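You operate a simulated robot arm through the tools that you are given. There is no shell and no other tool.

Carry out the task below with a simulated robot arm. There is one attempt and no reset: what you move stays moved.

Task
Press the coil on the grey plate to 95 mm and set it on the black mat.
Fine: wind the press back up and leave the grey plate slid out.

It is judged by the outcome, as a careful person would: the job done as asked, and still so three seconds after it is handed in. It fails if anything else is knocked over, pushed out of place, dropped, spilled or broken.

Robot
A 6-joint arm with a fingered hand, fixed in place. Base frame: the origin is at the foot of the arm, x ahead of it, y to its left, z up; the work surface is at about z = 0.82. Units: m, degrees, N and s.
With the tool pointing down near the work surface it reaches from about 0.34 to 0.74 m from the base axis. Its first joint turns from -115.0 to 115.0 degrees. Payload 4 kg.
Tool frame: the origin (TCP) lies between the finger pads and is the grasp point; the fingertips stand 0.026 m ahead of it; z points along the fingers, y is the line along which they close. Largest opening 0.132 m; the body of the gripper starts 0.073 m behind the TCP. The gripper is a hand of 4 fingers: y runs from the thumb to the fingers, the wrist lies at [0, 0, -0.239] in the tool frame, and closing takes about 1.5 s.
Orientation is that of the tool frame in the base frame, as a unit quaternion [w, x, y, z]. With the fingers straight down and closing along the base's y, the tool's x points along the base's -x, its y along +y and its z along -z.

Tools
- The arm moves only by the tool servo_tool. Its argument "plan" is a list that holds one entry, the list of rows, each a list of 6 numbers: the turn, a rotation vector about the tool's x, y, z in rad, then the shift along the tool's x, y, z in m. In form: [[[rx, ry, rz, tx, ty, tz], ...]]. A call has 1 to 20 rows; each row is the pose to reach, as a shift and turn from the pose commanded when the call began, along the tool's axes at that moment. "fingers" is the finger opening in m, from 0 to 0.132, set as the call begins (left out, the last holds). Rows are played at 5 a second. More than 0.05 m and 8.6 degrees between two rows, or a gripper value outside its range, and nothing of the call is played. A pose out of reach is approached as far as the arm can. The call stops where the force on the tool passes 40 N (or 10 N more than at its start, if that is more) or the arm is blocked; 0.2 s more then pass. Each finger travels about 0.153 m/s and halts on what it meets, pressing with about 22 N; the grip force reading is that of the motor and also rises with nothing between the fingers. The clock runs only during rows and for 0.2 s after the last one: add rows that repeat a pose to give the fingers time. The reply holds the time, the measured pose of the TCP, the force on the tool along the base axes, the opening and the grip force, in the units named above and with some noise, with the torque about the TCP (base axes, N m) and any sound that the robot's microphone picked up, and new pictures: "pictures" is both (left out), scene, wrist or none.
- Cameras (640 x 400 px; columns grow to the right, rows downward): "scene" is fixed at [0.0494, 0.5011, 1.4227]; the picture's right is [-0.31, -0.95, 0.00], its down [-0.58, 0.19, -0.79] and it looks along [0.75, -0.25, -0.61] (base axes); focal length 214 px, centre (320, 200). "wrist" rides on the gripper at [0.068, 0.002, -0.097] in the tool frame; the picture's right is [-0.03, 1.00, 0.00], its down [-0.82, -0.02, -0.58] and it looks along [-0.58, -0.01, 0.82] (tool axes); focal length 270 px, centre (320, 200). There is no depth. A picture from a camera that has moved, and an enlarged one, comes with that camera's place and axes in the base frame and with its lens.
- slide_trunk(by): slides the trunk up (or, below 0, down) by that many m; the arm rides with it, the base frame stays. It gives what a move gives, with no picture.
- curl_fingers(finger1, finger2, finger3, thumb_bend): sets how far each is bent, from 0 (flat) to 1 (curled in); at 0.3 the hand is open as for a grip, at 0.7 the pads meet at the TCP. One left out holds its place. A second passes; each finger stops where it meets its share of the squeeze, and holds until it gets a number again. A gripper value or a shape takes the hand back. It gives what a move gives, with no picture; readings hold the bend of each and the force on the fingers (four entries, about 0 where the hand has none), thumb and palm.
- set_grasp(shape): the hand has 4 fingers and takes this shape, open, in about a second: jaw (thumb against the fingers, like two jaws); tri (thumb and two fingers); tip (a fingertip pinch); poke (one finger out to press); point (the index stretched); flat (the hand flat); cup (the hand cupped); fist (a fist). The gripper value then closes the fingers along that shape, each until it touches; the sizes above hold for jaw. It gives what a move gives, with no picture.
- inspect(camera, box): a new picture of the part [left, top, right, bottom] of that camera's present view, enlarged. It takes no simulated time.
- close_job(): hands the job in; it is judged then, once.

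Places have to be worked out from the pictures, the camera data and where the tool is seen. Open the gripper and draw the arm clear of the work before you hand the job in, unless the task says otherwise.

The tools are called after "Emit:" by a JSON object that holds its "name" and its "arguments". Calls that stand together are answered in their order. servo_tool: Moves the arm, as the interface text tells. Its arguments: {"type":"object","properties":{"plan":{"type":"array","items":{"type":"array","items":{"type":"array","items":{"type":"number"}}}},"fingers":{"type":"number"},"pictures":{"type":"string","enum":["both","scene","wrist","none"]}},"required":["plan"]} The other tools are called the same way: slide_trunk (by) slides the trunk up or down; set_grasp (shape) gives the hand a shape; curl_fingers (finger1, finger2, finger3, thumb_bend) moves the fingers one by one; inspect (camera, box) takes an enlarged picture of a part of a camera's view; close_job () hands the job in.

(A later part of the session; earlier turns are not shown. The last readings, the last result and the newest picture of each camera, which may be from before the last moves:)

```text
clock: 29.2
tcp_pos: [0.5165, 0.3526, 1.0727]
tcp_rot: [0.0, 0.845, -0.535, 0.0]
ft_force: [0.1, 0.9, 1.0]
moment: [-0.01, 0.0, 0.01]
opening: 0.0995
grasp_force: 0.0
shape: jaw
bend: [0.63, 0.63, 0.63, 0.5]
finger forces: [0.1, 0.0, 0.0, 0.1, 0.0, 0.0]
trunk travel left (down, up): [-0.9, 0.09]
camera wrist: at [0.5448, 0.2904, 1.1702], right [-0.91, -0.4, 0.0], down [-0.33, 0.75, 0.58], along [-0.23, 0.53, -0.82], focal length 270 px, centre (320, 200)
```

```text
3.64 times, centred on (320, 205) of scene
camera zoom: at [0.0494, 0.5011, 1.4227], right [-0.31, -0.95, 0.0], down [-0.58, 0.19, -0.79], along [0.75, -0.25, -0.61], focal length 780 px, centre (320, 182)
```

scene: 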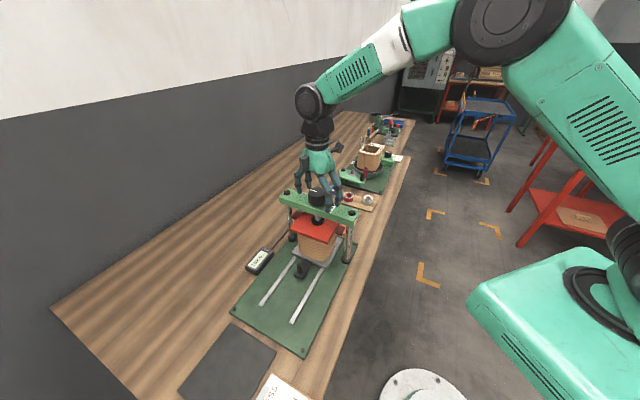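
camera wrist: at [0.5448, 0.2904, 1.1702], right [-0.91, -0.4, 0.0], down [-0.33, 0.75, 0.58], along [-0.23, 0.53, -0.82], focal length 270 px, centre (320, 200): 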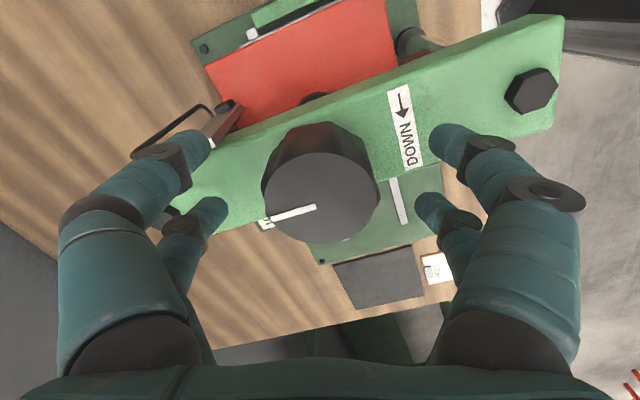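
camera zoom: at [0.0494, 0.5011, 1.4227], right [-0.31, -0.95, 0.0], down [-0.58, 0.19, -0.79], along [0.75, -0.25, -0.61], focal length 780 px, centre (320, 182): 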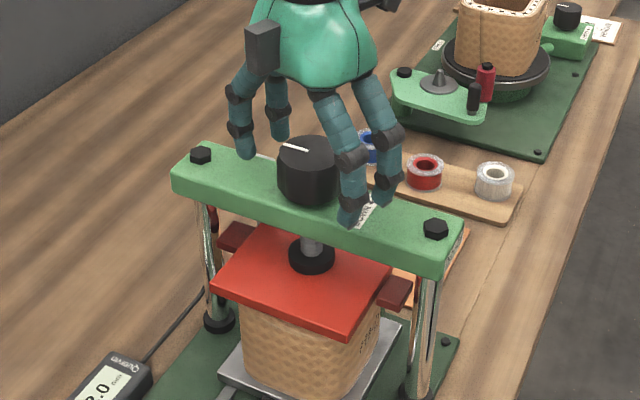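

The knob is centred between the digits. I'll close on it.

Emit:
{"name": "servo_tool", "arguments": {"plan": [[[0, 0, 0, 0, 0, 0], [0, 0, 0, 0, 0, 0], [0, 0, 0, 0, 0, 0], [0, 0, 0, 0, 0, 0], [0, 0, 0, 0, 0, 0], [0, 0, 0, 0, 0, 0], [0, 0, 0, 0, 0, 0]]], "fingers": 0.0}}

Emit:
{"name": "inspect", "arguments": {"camera": "scene", "box": [230, 170, 380, 290]}}

```text
clock: 30.8
tcp_pos: [0.5169, 0.3532, 1.0733]
tcp_rot: [-0.001, 0.845, -0.535, 0.0]
ft_force: [-1.5, 1.1, -3.9]
moment: [0.02, -0.01, -0.04]
opening: 0.0319
grasp_force: 22.0
shape: jaw
bend: [0.73, 0.73, 0.73, 0.7]
finger forces: [19.7, 21.8, 18.1, 0.1, 20.2, 0.0]
trunk travel left (down, up): [-0.9, 0.09]
camera wrist: at [0.5449, 0.2907, 1.17], right [-0.91, -0.4, 0.0], down [-0.33, 0.75, 0.58], along [-0.23, 0.53, -0.82], focal length 270 px, centre (320, 200)
```

scene: 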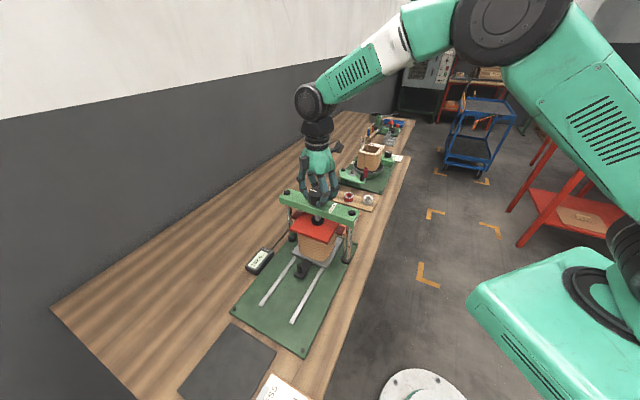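
wrist: 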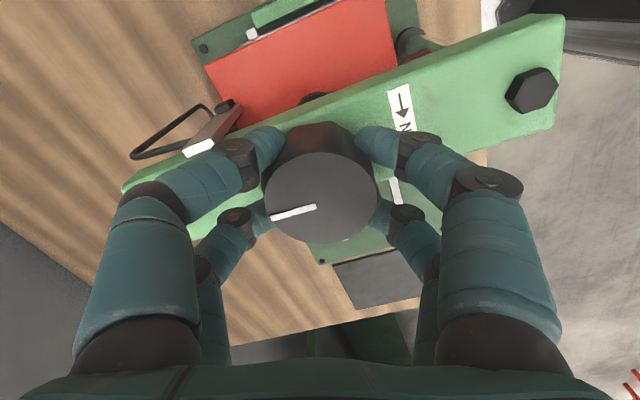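

```text
3.33 times, centred on (305, 230) of scene
camera zoom: at [0.0494, 0.5011, 1.4227], right [-0.31, -0.95, 0.0], down [-0.58, 0.19, -0.79], along [0.75, -0.25, -0.61], focal length 715 px, centre (370, 100)
```

zoom: 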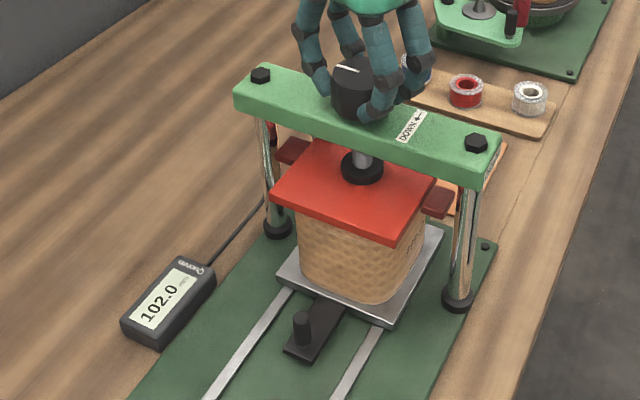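

All digits hold the knob at about 20 N each, and the scene camera can see the display. I'll turn the knob DOWN (+rz) by about 32° as a test and read the display.

Emit:
{"name": "servo_tool", "arguments": {"plan": [[[0, 0, 0.14, 0, 0, 0], [0, 0, 0.28, 0, 0, 0], [0, 0, 0.42, 0, 0, 0], [0, 0, 0.56, 0, 0, 0], [0, 0, 0.56, 0, 0, 0]]], "fingers": 0.0, "pictures": "wrist"}}

Emit:
{"name": "inspect", "arguments": {"camera": "scene", "box": [230, 170, 380, 290]}}

```text
clock: 32.0
tcp_pos: [0.5161, 0.3533, 1.0721]
tcp_rot: [0.0, -0.663, 0.748, 0.0]
ft_force: [-3.7, 6.4, -6.8]
moment: [0.12, 0.05, 0.01]
opening: 0.0315
grasp_force: 21.6
shape: jaw
bend: [0.73, 0.73, 0.73, 0.7]
finger forces: [20.4, 24.1, 18.9, 0.0, 19.3, 0.1]
trunk travel left (down, up): [-0.9, 0.09]
camera wrist: at [0.5071, 0.2852, 1.1701], right [-0.99, 0.15, 0.0], down [0.12, 0.81, 0.58], along [0.08, 0.57, -0.82], focal length 270 px, centre (320, 200)
```

wrist: 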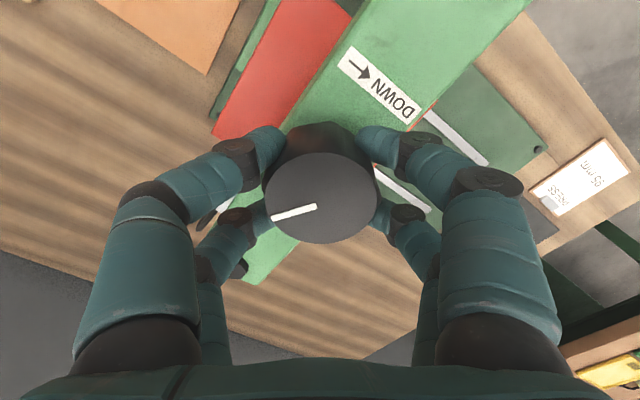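

```text
3.33 times, centred on (305, 230) of scene
camera zoom: at [0.0494, 0.5011, 1.4227], right [-0.31, -0.95, 0.0], down [-0.58, 0.19, -0.79], along [0.75, -0.25, -0.61], focal length 715 px, centre (370, 100)
```

zoom: 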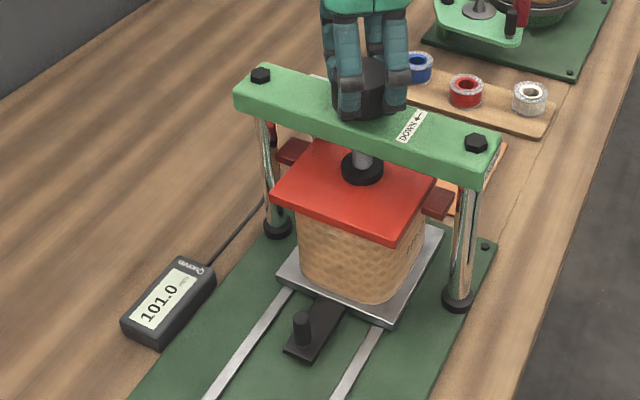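

The display dropped to 101.0 for 32°, about 1 mm per 32°. I'll read it closely before continuing.

Emit:
{"name": "inspect", "arguments": {"camera": "scene", "box": [245, 245, 277, 277]}}

```text
12.50 times, centred on (261, 261) of scene
camera zoom: at [0.0494, 0.5011, 1.4227], right [-0.31, -0.95, 0.0], down [-0.58, 0.19, -0.79], along [0.75, -0.25, -0.61], focal length 2681 px, centre (1058, -562)
```

zoom: 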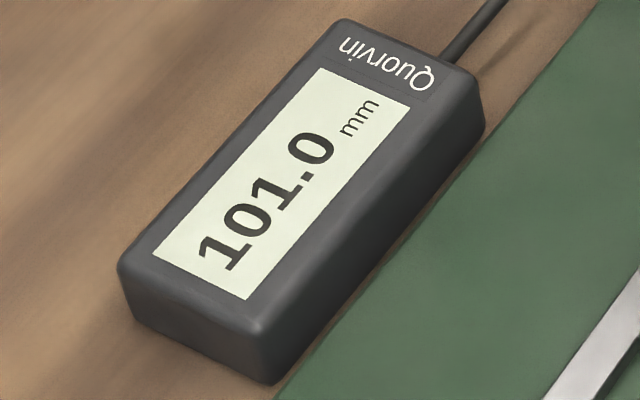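

101.0 confirmed. I'll turn another 0.84 rad (expecting about 99.5) while watching forces and display.

Emit:
{"name": "servo_tool", "arguments": {"plan": [[[0, 0, 0.12, 0, 0, 0], [0, 0, 0.24, 0, 0, 0], [0, 0, 0.36, 0, 0, 0], [0, 0, 0.48, 0, 0, 0], [0, 0, 0.6, 0, 0, 0], [0, 0, 0.72, 0, 0, 0], [0, 0, 0.84, 0, 0, 0], [0, 0, 0.84, 0, 0, 0]]], "fingers": 0.0, "pictures": "wrist"}}

Emit:
{"name": "inspect", "arguments": {"camera": "scene", "box": [245, 245, 277, 277]}}

Emit:
{"name": "inspect", "arguments": {"camera": "scene", "box": [260, 170, 380, 290]}}

```text
clock: 33.8
tcp_pos: [0.5178, 0.3529, 1.0737]
tcp_rot: [-0.002, -0.3, 0.954, -0.001]
ft_force: [-13.3, -0.2, -17.1]
moment: [0.09, 0.27, 0.03]
opening: 0.0307
grasp_force: 22.2
shape: jaw
bend: [0.73, 0.73, 0.73, 0.7]
finger forces: [26.0, 22.4, 15.8, 0.0, 19.7, 0.0]
trunk travel left (down, up): [-0.9, 0.09]
camera wrist: at [0.4602, 0.3152, 1.1709], right [-0.55, 0.83, 0.0], down [0.68, 0.45, 0.57], along [0.48, 0.32, -0.82], focal length 270 px, centre (320, 200)
```

wrist: 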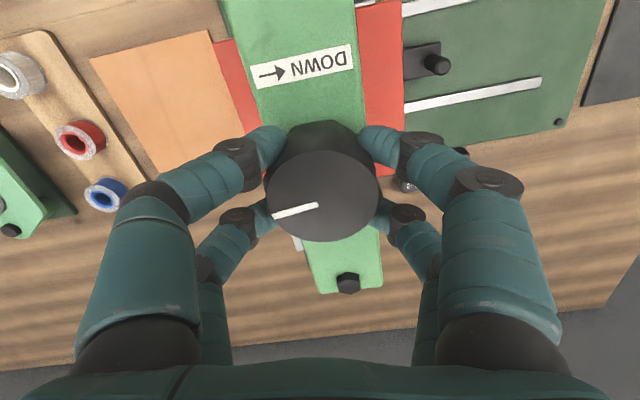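

```text
12.50 times, centred on (261, 261) of scene
camera zoom: at [0.0494, 0.5011, 1.4227], right [-0.31, -0.95, 0.0], down [-0.58, 0.19, -0.79], along [0.75, -0.25, -0.61], focal length 2681 px, centre (1058, -562)
```

zoom: 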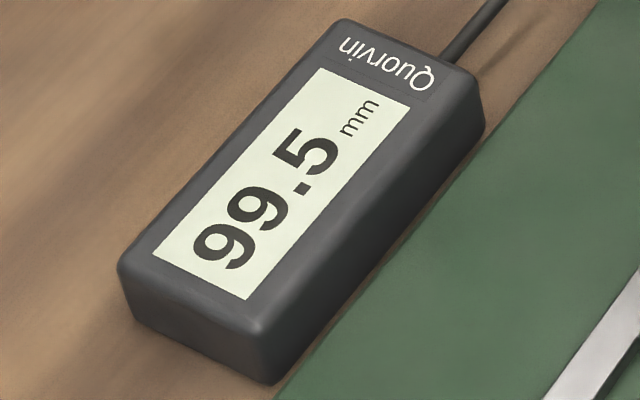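

```text
3.33 times, centred on (320, 230) of scene
camera zoom: at [0.0494, 0.5011, 1.4227], right [-0.31, -0.95, 0.0], down [-0.58, 0.19, -0.79], along [0.75, -0.25, -0.61], focal length 715 px, centre (320, 100)
```

zoom: 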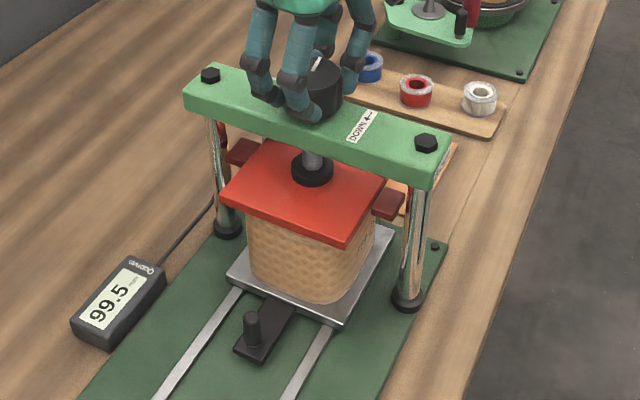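

It reads 99.5, so the screw moves about 1.79 mm/rad. The z-force has grown to -17 N because the knob descends with the screw, so I'll follow it down and relieve the sideways load while turning another 1.12 rad (target about 97.5).

Emit:
{"name": "servo_tool", "arguments": {"plan": [[[0, 0, 0, 0.0006, 0.0005, 0.0012], [0, 0, 0, 0.0012, 0.0009, 0.0025], [0, 0, 0.125, 0.0012, 0.0009, 0.0027], [0, 0, 0.25, 0.0012, 0.0009, 0.0029], [0, 0, 0.375, 0.0012, 0.0009, 0.0032], [0, 0, 0.5, 0.0012, 0.0009, 0.0034], [0, 0, 0.625, 0.0012, 0.0009, 0.0036], [0, 0, 0.75, 0.0012, 0.0009, 0.0038], [0, 0, 0.875, 0.0012, 0.0009, 0.0041], [0, 0, 1.0, 0.0012, 0.0009, 0.0043], [0, 0, 1.12, 0.0012, 0.0009, 0.0045], [0, 0, 1.12, 0.0012, 0.0009, 0.0045]]], "fingers": 0.0, "pictures": "wrist"}}

Emit:
{"name": "inspect", "arguments": {"camera": "scene", "box": [245, 245, 277, 277]}}

Emit:
{"name": "inspect", "arguments": {"camera": "scene", "box": [260, 170, 380, 290]}}

```text
clock: 36.4
tcp_pos: [0.5147, 0.3523, 1.0711]
tcp_rot: [0.003, 0.252, 0.968, 0.001]
ft_force: [-1.8, 11.2, 27.8]
moment: [0.42, 0.03, -0.01]
opening: 0.0316
grasp_force: 22.3
shape: jaw
bend: [0.73, 0.74, 0.74, 0.71]
finger forces: [27.9, 26.9, 18.5, 0.0, 23.3, 0.0]
trunk travel left (down, up): [-0.9, 0.09]
camera wrist: at [0.456, 0.3872, 1.1683], right [0.51, 0.86, 0.0], down [0.7, -0.42, 0.58], along [0.5, -0.29, -0.81], focal length 270 px, centre (320, 200)
```

wrist: 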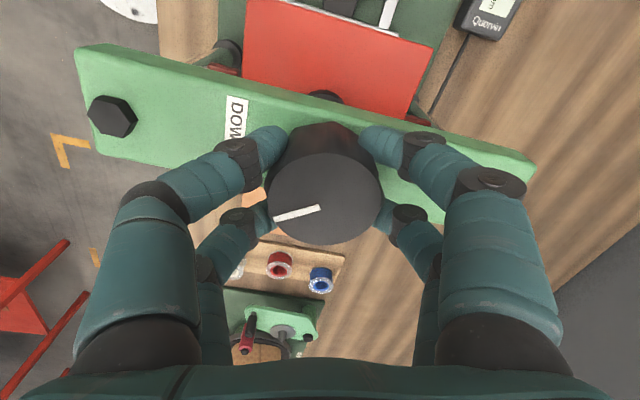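

```text
12.50 times, centred on (261, 261) of scene
camera zoom: at [0.0494, 0.5011, 1.4227], right [-0.31, -0.95, 0.0], down [-0.58, 0.19, -0.79], along [0.75, -0.25, -0.61], focal length 2681 px, centre (1058, -562)
```

zoom: 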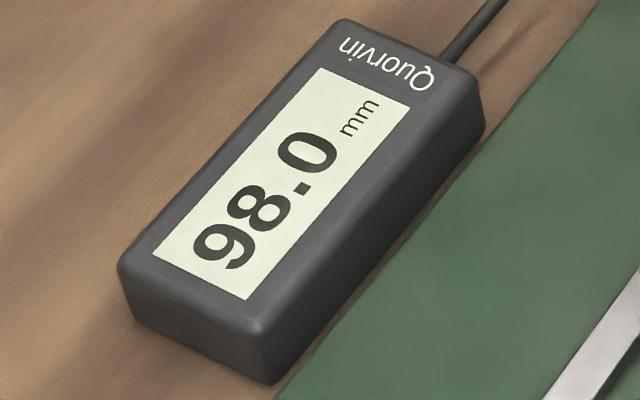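

```text
3.33 times, centred on (320, 230) of scene
camera zoom: at [0.0494, 0.5011, 1.4227], right [-0.31, -0.95, 0.0], down [-0.58, 0.19, -0.79], along [0.75, -0.25, -0.61], focal length 715 px, centre (320, 100)
```

zoom: 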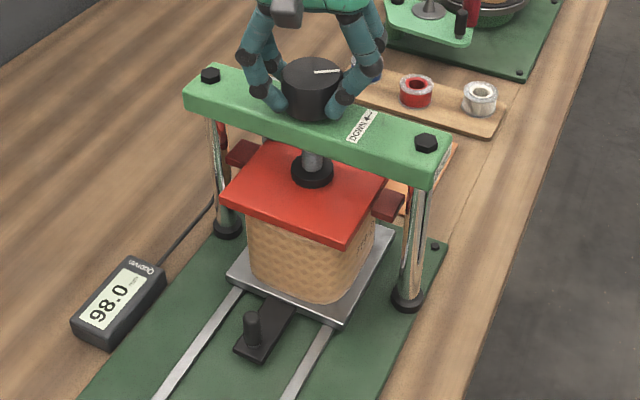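

Display reads 98.0. The +28 N upward suggests the fingertips are touching the beam, so the knob likely doesn't drop much and its taper caused the earlier pull. I'll lift a few mm, open, wind the wrist back, and regrip for the final stretch in one continuous turn.

Emit:
{"name": "servo_tool", "arguments": {"plan": [[[0, 0, 0, 0, 0, -0.0015], [0, 0, 0, 0, 0, -0.003], [0, 0, 0, 0, 0, -0.003]]], "fingers": 0.0, "pictures": "none"}}

Emit:
{"name": "servo_tool", "arguments": {"plan": [[[0, 0, 0, 0, 0, 0], [0, 0, 0, 0, 0, 0], [0, 0, 0, 0, 0, 0], [0, 0, 0, 0, 0, 0], [0, 0, 0, 0, 0, 0]]], "fingers": 0.1, "pictures": "wrist"}}

Emit:
{"name": "inspect", "arguments": {"camera": "scene", "box": [245, 245, 277, 277]}}

Emit:
{"name": "inspect", "arguments": {"camera": "scene", "box": [270, 170, 370, 270]}}

```text
clock: 37.2
tcp_pos: [0.5157, 0.3524, 1.0716]
tcp_rot: [0.001, 0.252, 0.968, 0.0]
ft_force: [-2.3, 13.0, 18.0]
moment: [0.46, -0.03, 0.0]
opening: 0.0319
grasp_force: 21.8
shape: jaw
bend: [0.73, 0.74, 0.74, 0.71]
finger forces: [28.1, 26.4, 17.6, 0.0, 22.1, 0.0]
trunk travel left (down, up): [-0.9, 0.09]
```

```text
clock: 38.4
tcp_pos: [0.5161, 0.3506, 1.0702]
tcp_rot: [0.0, 0.251, 0.968, -0.001]
ft_force: [0.8, 1.4, -1.0]
moment: [-0.02, 0.02, 0.01]
opening: 0.0996
grasp_force: 0.2
shape: jaw
bend: [0.63, 0.63, 0.63, 0.5]
finger forces: [0.1, 0.0, 0.1, 0.0, 0.0, 0.0]
trunk travel left (down, up): [-0.9, 0.09]
camera wrist: at [0.4582, 0.3862, 1.1684], right [0.51, 0.86, 0.0], down [0.7, -0.42, 0.58], along [0.5, -0.29, -0.82], focal length 270 px, centre (320, 200)
```

wrist: 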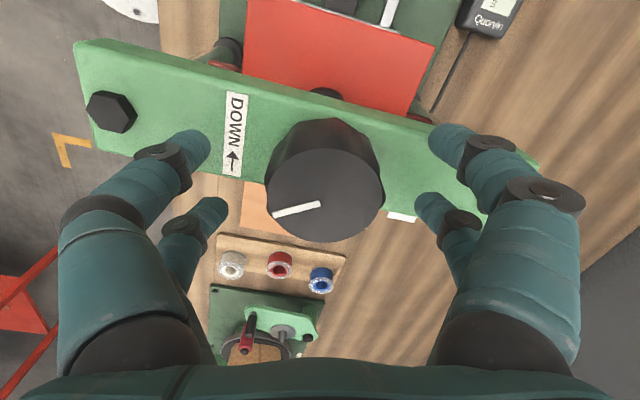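

```text
12.50 times, centred on (261, 261) of scene
camera zoom: at [0.0494, 0.5011, 1.4227], right [-0.31, -0.95, 0.0], down [-0.58, 0.19, -0.79], along [0.75, -0.25, -0.61], focal length 2681 px, centre (1058, -562)
```

zoom: 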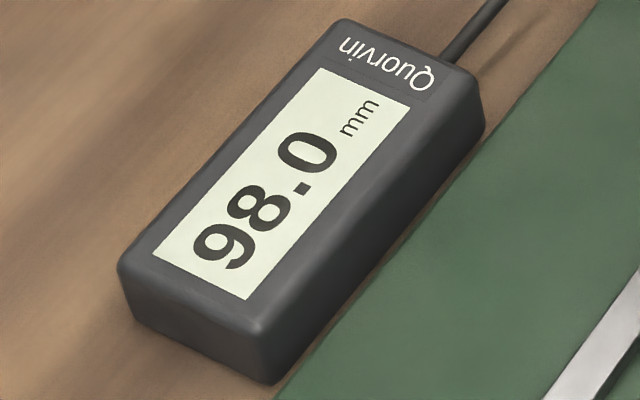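

```text
4.00 times, centred on (320, 220) of scene
camera zoom: at [0.0494, 0.5011, 1.4227], right [-0.31, -0.95, 0.0], down [-0.58, 0.19, -0.79], along [0.75, -0.25, -0.61], focal length 858 px, centre (320, 120)
```

zoom: 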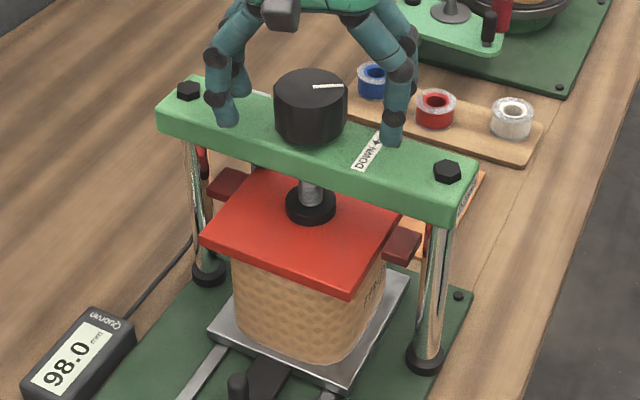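

Readings have all been multiples of 0.5, so the display likely has 0.5 mm resolution and the screw about 10 mm/turn. The knob height hasn't changed and the display holds at 98.0 with the hand off. I'll lift, wind the wrist back, recentre on the knob at about (0.516, 0.354), and regrip.

Emit:
{"name": "servo_tool", "arguments": {"plan": [[[0, 0, 0, 0.0015, 0.0028, -0.02], [0, 0, -0.1, 0.0015, 0.0028, -0.04], [0, 0, -0.24, 0.0015, 0.0028, -0.05], [0, 0, -0.38, 0.0015, 0.0028, -0.05], [0, 0, -0.52, 0.0015, 0.0028, -0.05], [0, 0, -0.66, 0.0015, 0.0028, -0.05], [0, 0, -0.8, 0.0015, 0.0028, -0.05], [0, 0, -0.94, 0.0015, 0.0028, -0.05], [0, 0, -1.08, 0.0015, 0.0028, -0.05], [0, 0, -1.22, 0.0015, 0.0028, -0.05], [0, 0, -1.36, 0.0015, 0.0028, -0.05], [0, 0, -1.5, 0.0015, 0.0028, -0.05], [0, 0, -1.64, 0.0015, 0.0028, -0.05], [0, 0, -1.78, 0.0015, 0.0028, -0.05], [0, 0, -1.92, 0.0015, 0.0028, -0.05], [0, 0, -2.06, 0.0015, 0.0028, -0.05], [0, 0, -2.2, 0.0015, 0.0028, -0.05], [0, 0, -2.34, 0.0015, 0.0028, -0.05], [0, 0, -2.48, 0.0015, 0.0028, -0.05], [0, 0, -2.6, 0.0015, 0.0028, -0.05]]], "fingers": 0.1, "pictures": "none"}}

Emit:
{"name": "servo_tool", "arguments": {"plan": [[[0, 0, 0, 0, 0, 0.015], [0, 0, 0, 0, 0, 0.03], [0, 0, 0, 0, 0, 0.042], [0, 0, 0, 0, 0, 0.048], [0, 0, 0, 0, 0, 0.048]]], "fingers": 0.1, "pictures": "wrist"}}

```text
clock: 42.6
tcp_pos: [0.517, 0.3552, 1.1223]
tcp_rot: [0.0, 0.866, -0.5, 0.0]
ft_force: [-0.1, -0.2, -0.1]
moment: [0.0, -0.04, 0.04]
opening: 0.0998
grasp_force: 0.1
shape: jaw
bend: [0.63, 0.63, 0.63, 0.5]
finger forces: [0.0, 0.1, 0.0, 0.0, 0.0, 0.0]
trunk travel left (down, up): [-0.9, 0.09]
```

```text
clock: 43.8
tcp_pos: [0.5165, 0.3564, 1.0744]
tcp_rot: [0.0, 0.865, -0.501, -0.001]
ft_force: [-1.1, 0.6, 0.2]
moment: [0.02, 0.0, 0.01]
opening: 0.0998
grasp_force: 0.0
shape: jaw
bend: [0.63, 0.63, 0.63, 0.5]
finger forces: [0.0, 0.0, 0.1, 0.1, 0.1, 0.0]
trunk travel left (down, up): [-0.9, 0.09]
camera wrist: at [0.5501, 0.2958, 1.1718], right [-0.88, -0.48, 0.0], down [-0.39, 0.72, 0.58], along [-0.27, 0.51, -0.82], focal length 270 px, centre (320, 200)
```

wrist: 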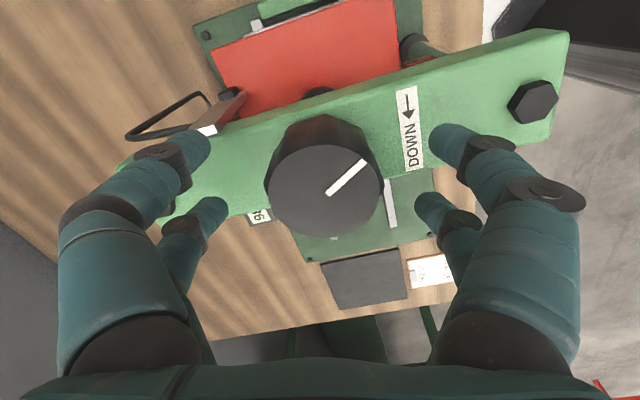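

The knob centre appears about 4 mm toward -y of the TCP, so I'll correct that before gripping.

Emit:
{"name": "servo_tool", "arguments": {"plan": [[[0, 0, 0, 0.0018, 0.0009, 0.0005], [0, 0, 0, 0.0036, 0.0017, 0.001], [0, 0, 0, 0.0036, 0.0017, 0.001]]], "fingers": 0.1, "pictures": "wrist"}}

Emit:
{"name": "inspect", "arguments": {"camera": "wrist", "box": [240, 110, 400, 260]}}

```text
clock: 44.6
tcp_pos: [0.5175, 0.3504, 1.0723]
tcp_rot: [0.0, 0.865, -0.502, -0.001]
ft_force: [0.3, 0.2, 0.9]
moment: [0.0, -0.01, -0.02]
opening: 0.0997
grasp_force: 0.0
shape: jaw
bend: [0.63, 0.63, 0.63, 0.5]
finger forces: [0.0, 0.1, 0.0, 0.1, 0.1, 0.0]
trunk travel left (down, up): [-0.9, 0.09]
camera wrist: at [0.5504, 0.2912, 1.1707], right [-0.88, -0.48, 0.0], down [-0.39, 0.72, 0.58], along [-0.27, 0.51, -0.82], focal length 270 px, centre (320, 200)
```

wrist: 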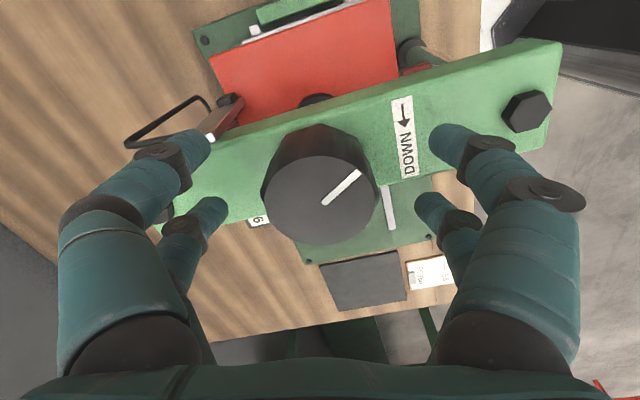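

```text
2.67 times, centred on (320, 185) of wrist
camera zoom: at [0.5504, 0.2912, 1.1707], right [-0.88, -0.48, 0.0], down [-0.39, 0.72, 0.58], along [-0.27, 0.51, -0.82], focal length 721 px, centre (320, 240)
```

zoom: 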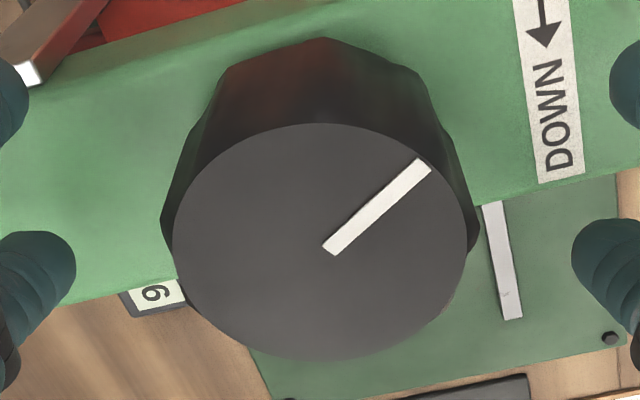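

Centred now. I'll close on the knob and turn DOWN by about 1.2 rad in one call, then read the display.

Emit:
{"name": "servo_tool", "arguments": {"plan": [[[0, 0, 0, 0, 0, 0], [0, 0, 0, 0, 0, 0], [0, 0, 0, 0, 0, 0], [0, 0, 0, 0, 0, 0], [0, 0, 0, 0, 0, 0], [0, 0, 0, 0, 0, 0], [0, 0, 0, 0, 0, 0]]], "fingers": 0.0, "pictures": "none"}}

Emit:
{"name": "servo_tool", "arguments": {"plan": [[[0, 0, 0.12, 0, 0, 0], [0, 0, 0.24, 0, 0, 0], [0, 0, 0.36, 0, 0, 0], [0, 0, 0.48, 0, 0, 0], [0, 0, 0.6, 0, 0, 0], [0, 0, 0.6, 0, 0, 0]]], "fingers": 0.0, "pictures": "wrist"}}

Emit:
{"name": "inspect", "arguments": {"camera": "scene", "box": [245, 245, 277, 277]}}

Emit:
{"name": "inspect", "arguments": {"camera": "scene", "box": [270, 170, 370, 290]}}

```text
clock: 46.2
tcp_pos: [0.5192, 0.3509, 1.0729]
tcp_rot: [0.0, 0.865, -0.501, 0.0]
ft_force: [-0.8, -2.5, -4.0]
moment: [-0.01, 0.01, -0.03]
opening: 0.031
grasp_force: 22.0
shape: jaw
bend: [0.73, 0.73, 0.74, 0.7]
finger forces: [20.2, 22.0, 21.4, 0.1, 17.2, 0.1]
trunk travel left (down, up): [-0.9, 0.09]
```

```text
clock: 47.6
tcp_pos: [0.5168, 0.3513, 1.0731]
tcp_rot: [0.0, -0.678, 0.735, 0.0]
ft_force: [-1.5, -5.1, -5.0]
moment: [-0.05, 0.04, 0.03]
opening: 0.0307
grasp_force: 21.7
shape: jaw
bend: [0.73, 0.73, 0.74, 0.7]
finger forces: [21.9, 22.0, 21.5, 0.1, 17.8, 0.0]
trunk travel left (down, up): [-0.9, 0.09]
camera wrist: at [0.5092, 0.283, 1.1705], right [-0.99, 0.11, 0.0], down [0.09, 0.81, 0.58], along [0.06, 0.57, -0.82], focal length 270 px, centre (320, 200)
```

wrist: 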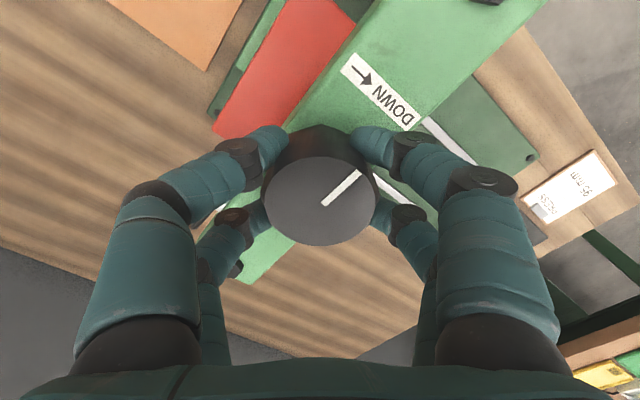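

```text
12.50 times, centred on (261, 261) of scene
camera zoom: at [0.0494, 0.5011, 1.4227], right [-0.31, -0.95, 0.0], down [-0.58, 0.19, -0.79], along [0.75, -0.25, -0.61], focal length 2681 px, centre (1058, -562)
```

zoom: 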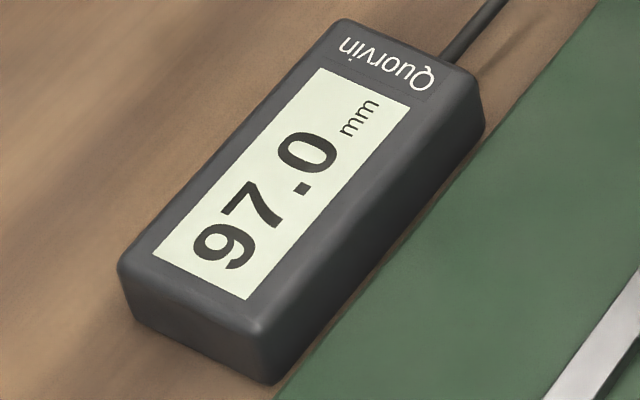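

```text
3.33 times, centred on (320, 230) of scene
camera zoom: at [0.0494, 0.5011, 1.4227], right [-0.31, -0.95, 0.0], down [-0.58, 0.19, -0.79], along [0.75, -0.25, -0.61], focal length 715 px, centre (320, 100)
```

zoom: 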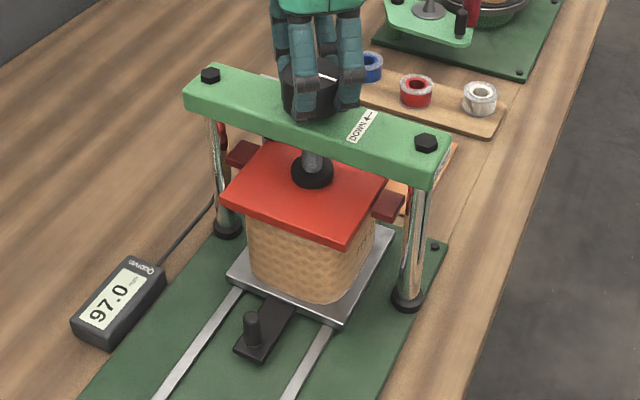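

97.0, consistent with about 1.6 mm/rad. I'll turn another 0.6 rad (expecting about 96.0).

Emit:
{"name": "servo_tool", "arguments": {"plan": [[[0, 0, 0.12, 0, 0, 0], [0, 0, 0.24, 0, 0, 0], [0, 0, 0.36, 0, 0, 0], [0, 0, 0.48, 0, 0, 0], [0, 0, 0.6, 0, 0, 0], [0, 0, 0.6, 0, 0, 0]]], "fingers": 0.0, "pictures": "wrist"}}

Emit:
{"name": "inspect", "arguments": {"camera": "scene", "box": [245, 245, 277, 277]}}

Emit:
{"name": "inspect", "arguments": {"camera": "scene", "box": [270, 170, 370, 290]}}

```text
clock: 49.0
tcp_pos: [0.5151, 0.3506, 1.0733]
tcp_rot: [0.0, -0.431, 0.902, 0.0]
ft_force: [-12.5, 0.5, -4.0]
moment: [0.06, 0.24, 0.06]
opening: 0.0301
grasp_force: 22.2
shape: jaw
bend: [0.73, 0.73, 0.74, 0.7]
finger forces: [25.6, 24.5, 20.8, 0.0, 17.3, 0.1]
trunk travel left (down, up): [-0.9, 0.09]
camera wrist: at [0.4709, 0.2992, 1.1705], right [-0.76, 0.65, 0.0], down [0.53, 0.62, 0.58], along [0.37, 0.44, -0.82], focal length 270 px, centre (320, 200)
```

wrist: 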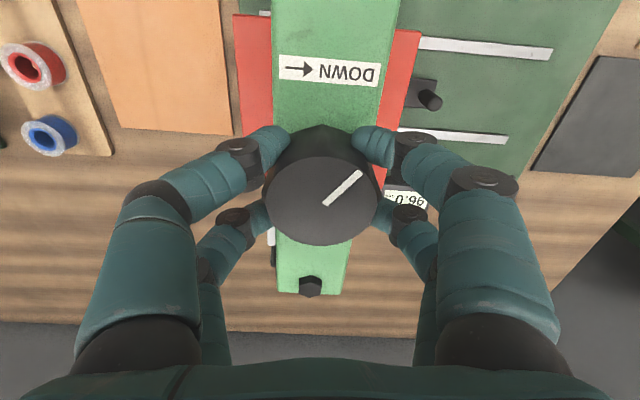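

```text
12.50 times, centred on (261, 261) of scene
camera zoom: at [0.0494, 0.5011, 1.4227], right [-0.31, -0.95, 0.0], down [-0.58, 0.19, -0.79], along [0.75, -0.25, -0.61], focal length 2681 px, centre (1058, -562)
```

zoom: 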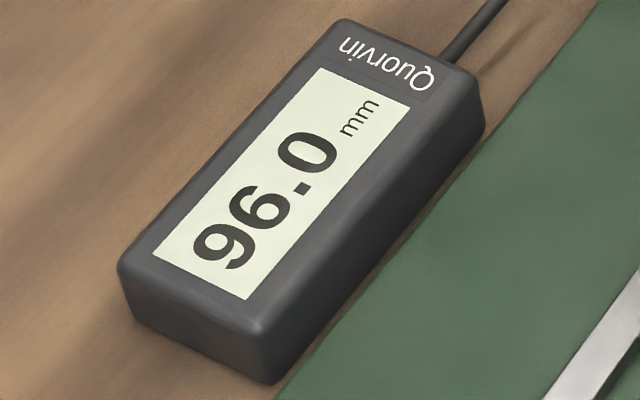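

```text
3.33 times, centred on (320, 230) of scene
camera zoom: at [0.0494, 0.5011, 1.4227], right [-0.31, -0.95, 0.0], down [-0.58, 0.19, -0.79], along [0.75, -0.25, -0.61], focal length 715 px, centre (320, 100)
```

zoom: 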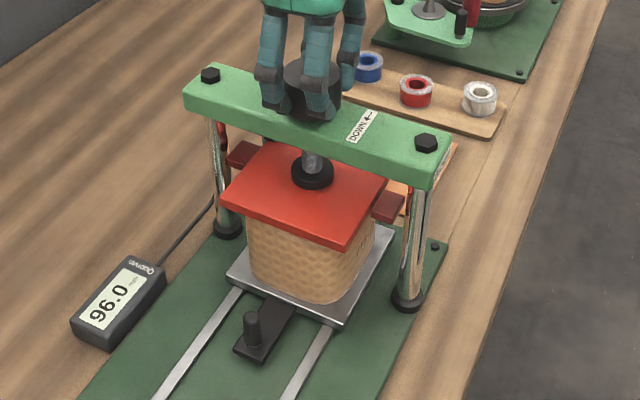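

96.0. I'll approach in small steps to find the display's 0.5 mm transitions and centre on 95.0.

Emit:
{"name": "servo_tool", "arguments": {"plan": [[[0, 0, 0.1, 0, 0, 0], [0, 0, 0.2, 0, 0, 0], [0, 0, 0.2, 0, 0, 0]]], "fingers": 0.0, "pictures": "none"}}

Emit:
{"name": "inspect", "arguments": {"camera": "scene", "box": [245, 245, 277, 277]}}

Emit:
{"name": "servo_tool", "arguments": {"plan": [[[0, 0, 0.05, 0, 0, 0], [0, 0, 0.1, 0, 0, 0], [0, 0, 0.1, 0, 0, 0]]], "fingers": 0.0, "pictures": "none"}}

Emit:
{"name": "inspect", "arguments": {"camera": "scene", "box": [245, 245, 277, 277]}}

```text
clock: 49.8
tcp_pos: [0.5157, 0.3514, 1.0738]
tcp_rot: [0.0, -0.338, 0.941, 0.001]
ft_force: [-17.2, 1.6, -3.2]
moment: [0.14, 0.39, 0.11]
opening: 0.0297
grasp_force: 22.1
shape: jaw
bend: [0.73, 0.73, 0.74, 0.7]
finger forces: [28.4, 24.9, 20.1, 0.1, 17.5, 0.1]
trunk travel left (down, up): [-0.9, 0.09]
```

```text
12.50 times, centred on (261, 261) of scene
camera zoom: at [0.0494, 0.5011, 1.4227], right [-0.31, -0.95, 0.0], down [-0.58, 0.19, -0.79], along [0.75, -0.25, -0.61], focal length 2681 px, centre (1058, -562)
```

zoom: 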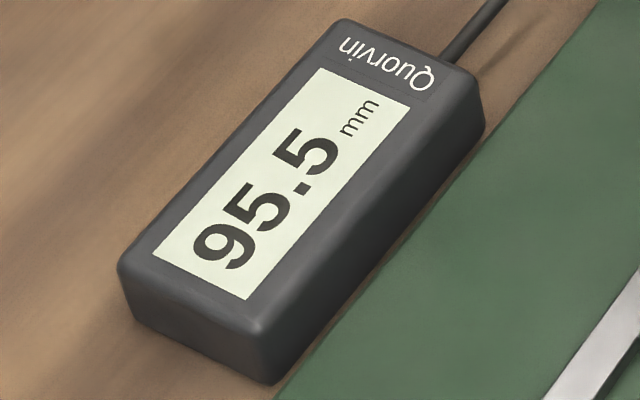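

```text
clock: 50.6
tcp_pos: [0.5147, 0.3516, 1.0729]
tcp_rot: [0.0, -0.292, 0.956, -0.001]
ft_force: [-19.5, -0.1, -6.6]
moment: [0.14, 0.38, 0.14]
opening: 0.0297
grasp_force: 22.5
shape: jaw
bend: [0.73, 0.73, 0.74, 0.7]
finger forces: [28.8, 24.0, 19.6, 0.0, 17.9, 0.1]
trunk travel left (down, up): [-0.9, 0.09]
```

```text
12.50 times, centred on (261, 261) of scene
camera zoom: at [0.0494, 0.5011, 1.4227], right [-0.31, -0.95, 0.0], down [-0.58, 0.19, -0.79], along [0.75, -0.25, -0.61], focal length 2681 px, centre (1058, -562)
```

zoom: 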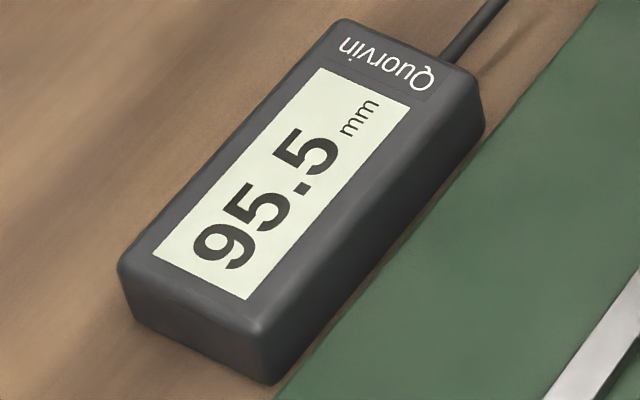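

Still 95.5, and the torque is rising (0.14 N·m), which shows the platen is loading the coil. I'll relieve the sideways force slightly and continue in 0.1 rad steps.

Emit:
{"name": "servo_tool", "arguments": {"plan": [[[0, 0, 0, 0.001, 0.0007, 0], [0, 0, 0.05, 0.0015, 0.001, 0], [0, 0, 0.1, 0.0015, 0.001, 0], [0, 0, 0.1, 0.0015, 0.001, 0]]], "fingers": 0.0, "pictures": "none"}}

Emit:
{"name": "inspect", "arguments": {"camera": "scene", "box": [245, 245, 277, 277]}}

```text
clock: 51.6
tcp_pos: [0.5146, 0.3503, 1.0738]
tcp_rot: [0.001, -0.243, 0.97, 0.0]
ft_force: [-12.1, 2.9, -3.6]
moment: [0.17, 0.28, 0.12]
opening: 0.0299
grasp_force: 22.0
shape: jaw
bend: [0.73, 0.73, 0.74, 0.7]
finger forces: [26.6, 24.6, 21.0, 0.1, 17.2, 0.0]
trunk travel left (down, up): [-0.9, 0.09]
```

```text
12.50 times, centred on (261, 261) of scene
camera zoom: at [0.0494, 0.5011, 1.4227], right [-0.31, -0.95, 0.0], down [-0.58, 0.19, -0.79], along [0.75, -0.25, -0.61], focal length 2681 px, centre (1058, -562)
```

zoom: 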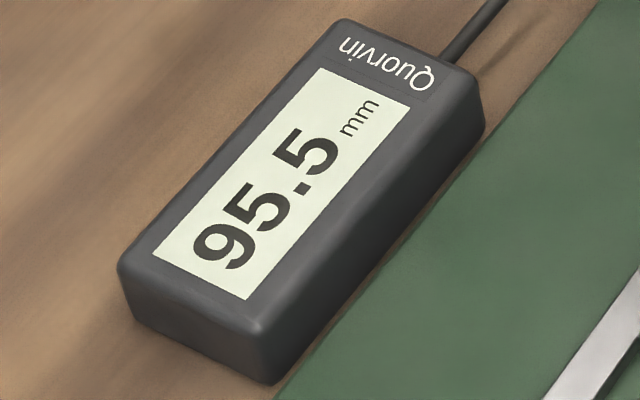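

Still 95.5, so I'll take another 0.1 rad step.

Emit:
{"name": "servo_tool", "arguments": {"plan": [[[0, 0, 0.05, 0, 0, 0], [0, 0, 0.1, 0, 0, 0], [0, 0, 0.1, 0, 0, 0]]], "fingers": 0.0, "pictures": "none"}}

Emit:
{"name": "inspect", "arguments": {"camera": "scene", "box": [245, 245, 277, 277]}}

```text
clock: 52.4
tcp_pos: [0.5145, 0.3509, 1.0734]
tcp_rot: [0.001, -0.194, 0.981, 0.0]
ft_force: [-7.3, 6.7, -3.2]
moment: [0.23, 0.19, 0.11]
opening: 0.0297
grasp_force: 21.8
shape: jaw
bend: [0.73, 0.73, 0.74, 0.7]
finger forces: [25.2, 25.6, 21.4, 0.0, 16.1, 0.0]
trunk travel left (down, up): [-0.9, 0.09]
```

```text
12.50 times, centred on (261, 261) of scene
camera zoom: at [0.0494, 0.5011, 1.4227], right [-0.31, -0.95, 0.0], down [-0.58, 0.19, -0.79], along [0.75, -0.25, -0.61], focal length 2681 px, centre (1058, -562)
```

zoom: 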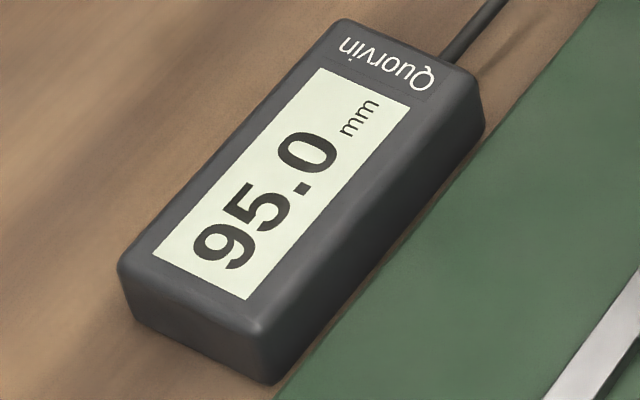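

It now shows 95.0, just past the transition. I'll go about 0.13 rad (0.2 mm) further to sit inside the 95.0 band, not at its edge, and hold there briefly.

Emit:
{"name": "servo_tool", "arguments": {"plan": [[[0, 0, 0.05, 0, 0, 0], [0, 0, 0.09, 0, 0, 0], [0, 0, 0.13, 0, 0, 0], [0, 0, 0.13, 0, 0, 0], [0, 0, 0.13, 0, 0, 0], [0, 0, 0.13, 0, 0, 0], [0, 0, 0.13, 0, 0, 0], [0, 0, 0.13, 0, 0, 0], [0, 0, 0.13, 0, 0, 0], [0, 0, 0.13, 0, 0, 0]]], "fingers": 0.0, "pictures": "scene"}}

Emit:
{"name": "inspect", "arguments": {"camera": "scene", "box": [245, 245, 277, 277]}}

Emit:
{"name": "inspect", "arguments": {"camera": "scene", "box": [275, 220, 355, 300]}}

```text
clock: 54.6
tcp_pos: [0.5136, 0.3523, 1.0731]
tcp_rot: [-0.001, -0.13, 0.991, 0.0]
ft_force: [-1.8, 8.3, 2.3]
moment: [0.27, 0.04, 0.06]
opening: 0.0299
grasp_force: 22.5
shape: jaw
bend: [0.73, 0.73, 0.74, 0.7]
finger forces: [23.7, 26.6, 22.4, 0.1, 16.1, 0.0]
trunk travel left (down, up): [-0.9, 0.09]
```

scene: 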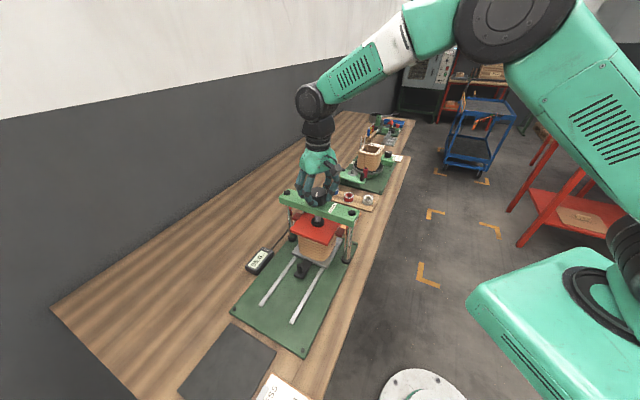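

```text
12.50 times, centred on (261, 261) of scene
camera zoom: at [0.0494, 0.5011, 1.4227], right [-0.31, -0.95, 0.0], down [-0.58, 0.19, -0.79], along [0.75, -0.25, -0.61], focal length 2681 px, centre (1058, -562)
```

zoom: 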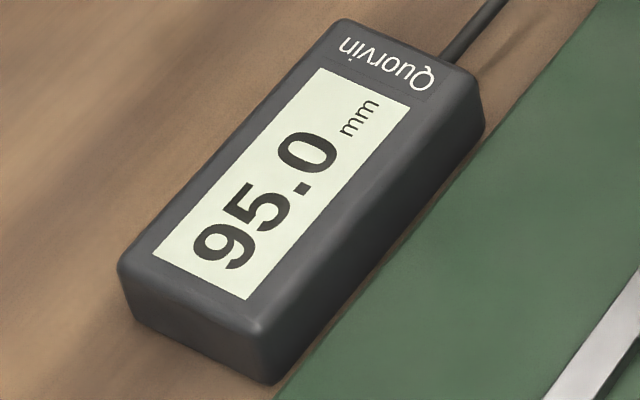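

```text
5.00 times, centred on (315, 260) of scene
camera zoom: at [0.0494, 0.5011, 1.4227], right [-0.31, -0.95, 0.0], down [-0.58, 0.19, -0.79], along [0.75, -0.25, -0.61], focal length 1072 px, centre (345, -100)
```

zoom: 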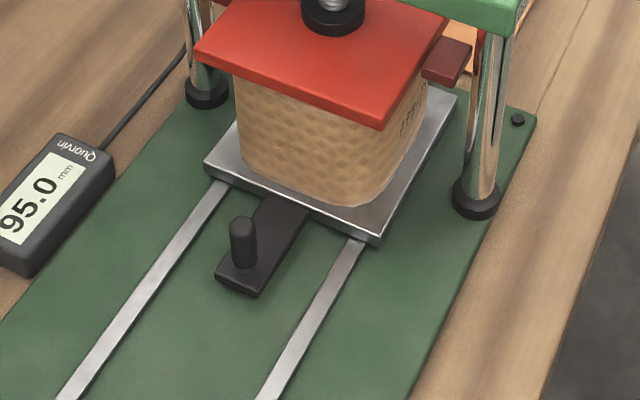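

The press has held at 95.0 mm. Now I'll wind it back up (-rz) by 1.95 rad.

Emit:
{"name": "servo_tool", "arguments": {"plan": [[[0, 0, -0.13, 0, 0, 0], [0, 0, -0.26, 0, 0, 0], [0, 0, -0.39, 0, 0, 0], [0, 0, -0.52, 0, 0, 0], [0, 0, -0.65, 0, 0, 0], [0, 0, -0.78, 0, 0, 0], [0, 0, -0.91, 0, 0, 0], [0, 0, -1.04, 0, 0, 0], [0, 0, -1.17, 0, 0, 0], [0, 0, -1.3, 0, 0, 0], [0, 0, -1.43, 0, 0, 0], [0, 0, -1.56, 0, 0, 0], [0, 0, -1.69, 0, 0, 0], [0, 0, -1.82, 0, 0, 0], [0, 0, -1.95, 0, 0, 0], [0, 0, -1.95, 0, 0, 0]]], "fingers": 0.0, "pictures": "wrist"}}

Emit:
{"name": "inspect", "arguments": {"camera": "scene", "box": [245, 245, 277, 277]}}

Emit:
{"name": "inspect", "arguments": {"camera": "scene", "box": [275, 220, 355, 300]}}

```text
clock: 57.7
tcp_pos: [0.5143, 0.3506, 1.0714]
tcp_rot: [0.003, 0.874, -0.486, 0.015]
ft_force: [15.7, -13.5, 0.0]
moment: [-0.15, -0.29, -0.05]
opening: 0.0305
grasp_force: 22.5
shape: jaw
bend: [0.73, 0.74, 0.73, 0.7]
finger forces: [25.2, 21.7, 24.8, 0.0, 31.7, 0.1]
out of reach, approached as far as the arm can: row 15
trunk travel left (down, up): [-0.9, 0.09]
stopped in row 15: the force on the tool passed its limit at 49 N (the readings are from after the stop); the commanded pose is now the measured one
camera wrist: at [0.5471, 0.2942, 1.1718], right [-0.86, -0.51, -0.01], down [-0.42, 0.72, 0.56], along [-0.28, 0.48, -0.83], focal length 270 px, centre (320, 200)
```

wrist: 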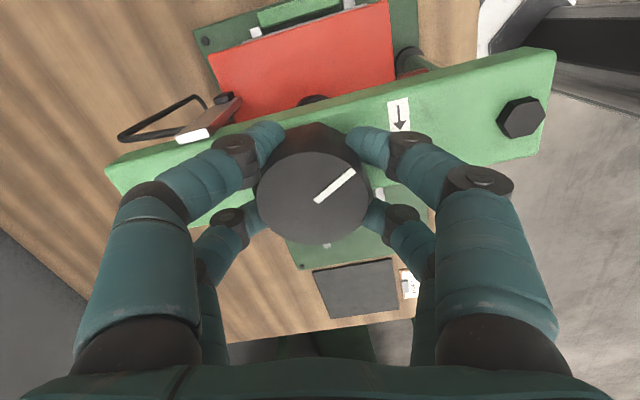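

```text
12.50 times, centred on (261, 261) of scene
camera zoom: at [0.0494, 0.5011, 1.4227], right [-0.31, -0.95, 0.0], down [-0.58, 0.19, -0.79], along [0.75, -0.25, -0.61], focal length 2681 px, centre (1058, -562)
```

zoom: 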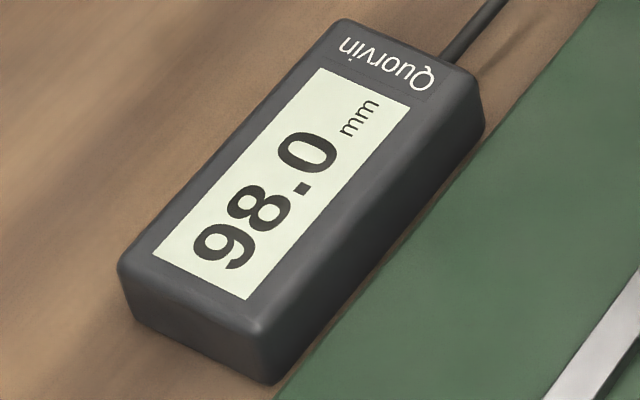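

```text
5.00 times, centred on (315, 260) of scene
camera zoom: at [0.0494, 0.5011, 1.4227], right [-0.31, -0.95, 0.0], down [-0.58, 0.19, -0.79], along [0.75, -0.25, -0.61], focal length 1072 px, centre (345, -100)
```

zoom: 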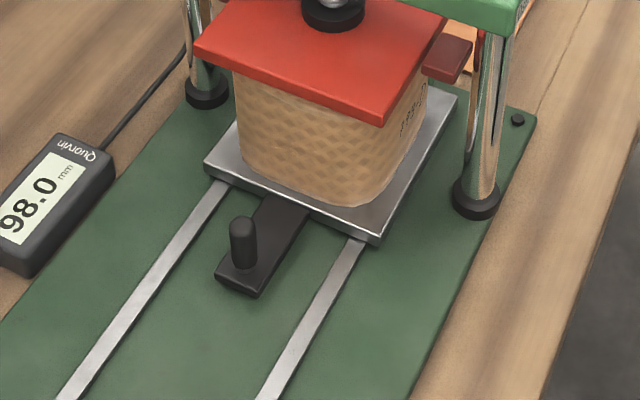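

The display is at 98.0 and the wrist reached its turning limit near yaw 122°. I'll release, lift and straighten the slight tilt this left in the tool.

Emit:
{"name": "servo_tool", "arguments": {"plan": [[[0, 0, 0, 0, 0, 0], [0, 0, 0, 0, 0, 0], [0, 0, 0, 0, 0, 0], [0, 0, 0, 0, 0, 0], [0, 0, 0, 0, 0, -0.015], [-0.0093, -0.0291, 0, 0, 0, -0.035], [-0.0093, -0.0291, 0, 0, 0, -0.05], [-0.0093, -0.0291, 0, 0, 0, -0.05]]], "fingers": 0.1, "pictures": "wrist"}}

Emit:
{"name": "inspect", "arguments": {"camera": "scene", "box": [240, 170, 370, 300]}}

```text
clock: 59.5
tcp_pos: [0.5052, 0.3612, 1.1235]
tcp_rot: [0.001, 0.873, -0.488, -0.001]
ft_force: [-0.2, 0.3, 0.7]
moment: [0.04, -0.01, 0.01]
opening: 0.0998
grasp_force: 0.2
shape: jaw
bend: [0.63, 0.63, 0.63, 0.5]
finger forces: [0.0, 0.0, 0.0, 0.0, 0.0, 0.1]
out of reach, approached as far as the arm can: row 6, 7, 8
trunk travel left (down, up): [-0.9, 0.09]
camera wrist: at [0.5407, 0.3025, 1.2208], right [-0.87, -0.5, 0.0], down [-0.41, 0.71, 0.58], along [-0.29, 0.5, -0.82], focal length 270 px, centre (320, 200)
```

wrist: 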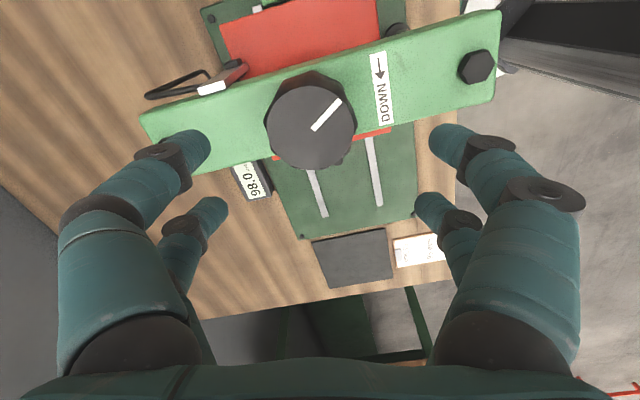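

```text
3.08 times, centred on (305, 235) of scene
camera zoom: at [0.0494, 0.5011, 1.4227], right [-0.31, -0.95, 0.0], down [-0.58, 0.19, -0.79], along [0.75, -0.25, -0.61], focal length 660 px, centre (366, 92)
```

zoom: 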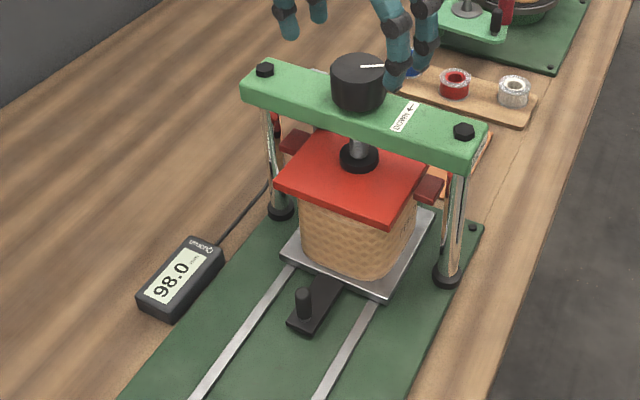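

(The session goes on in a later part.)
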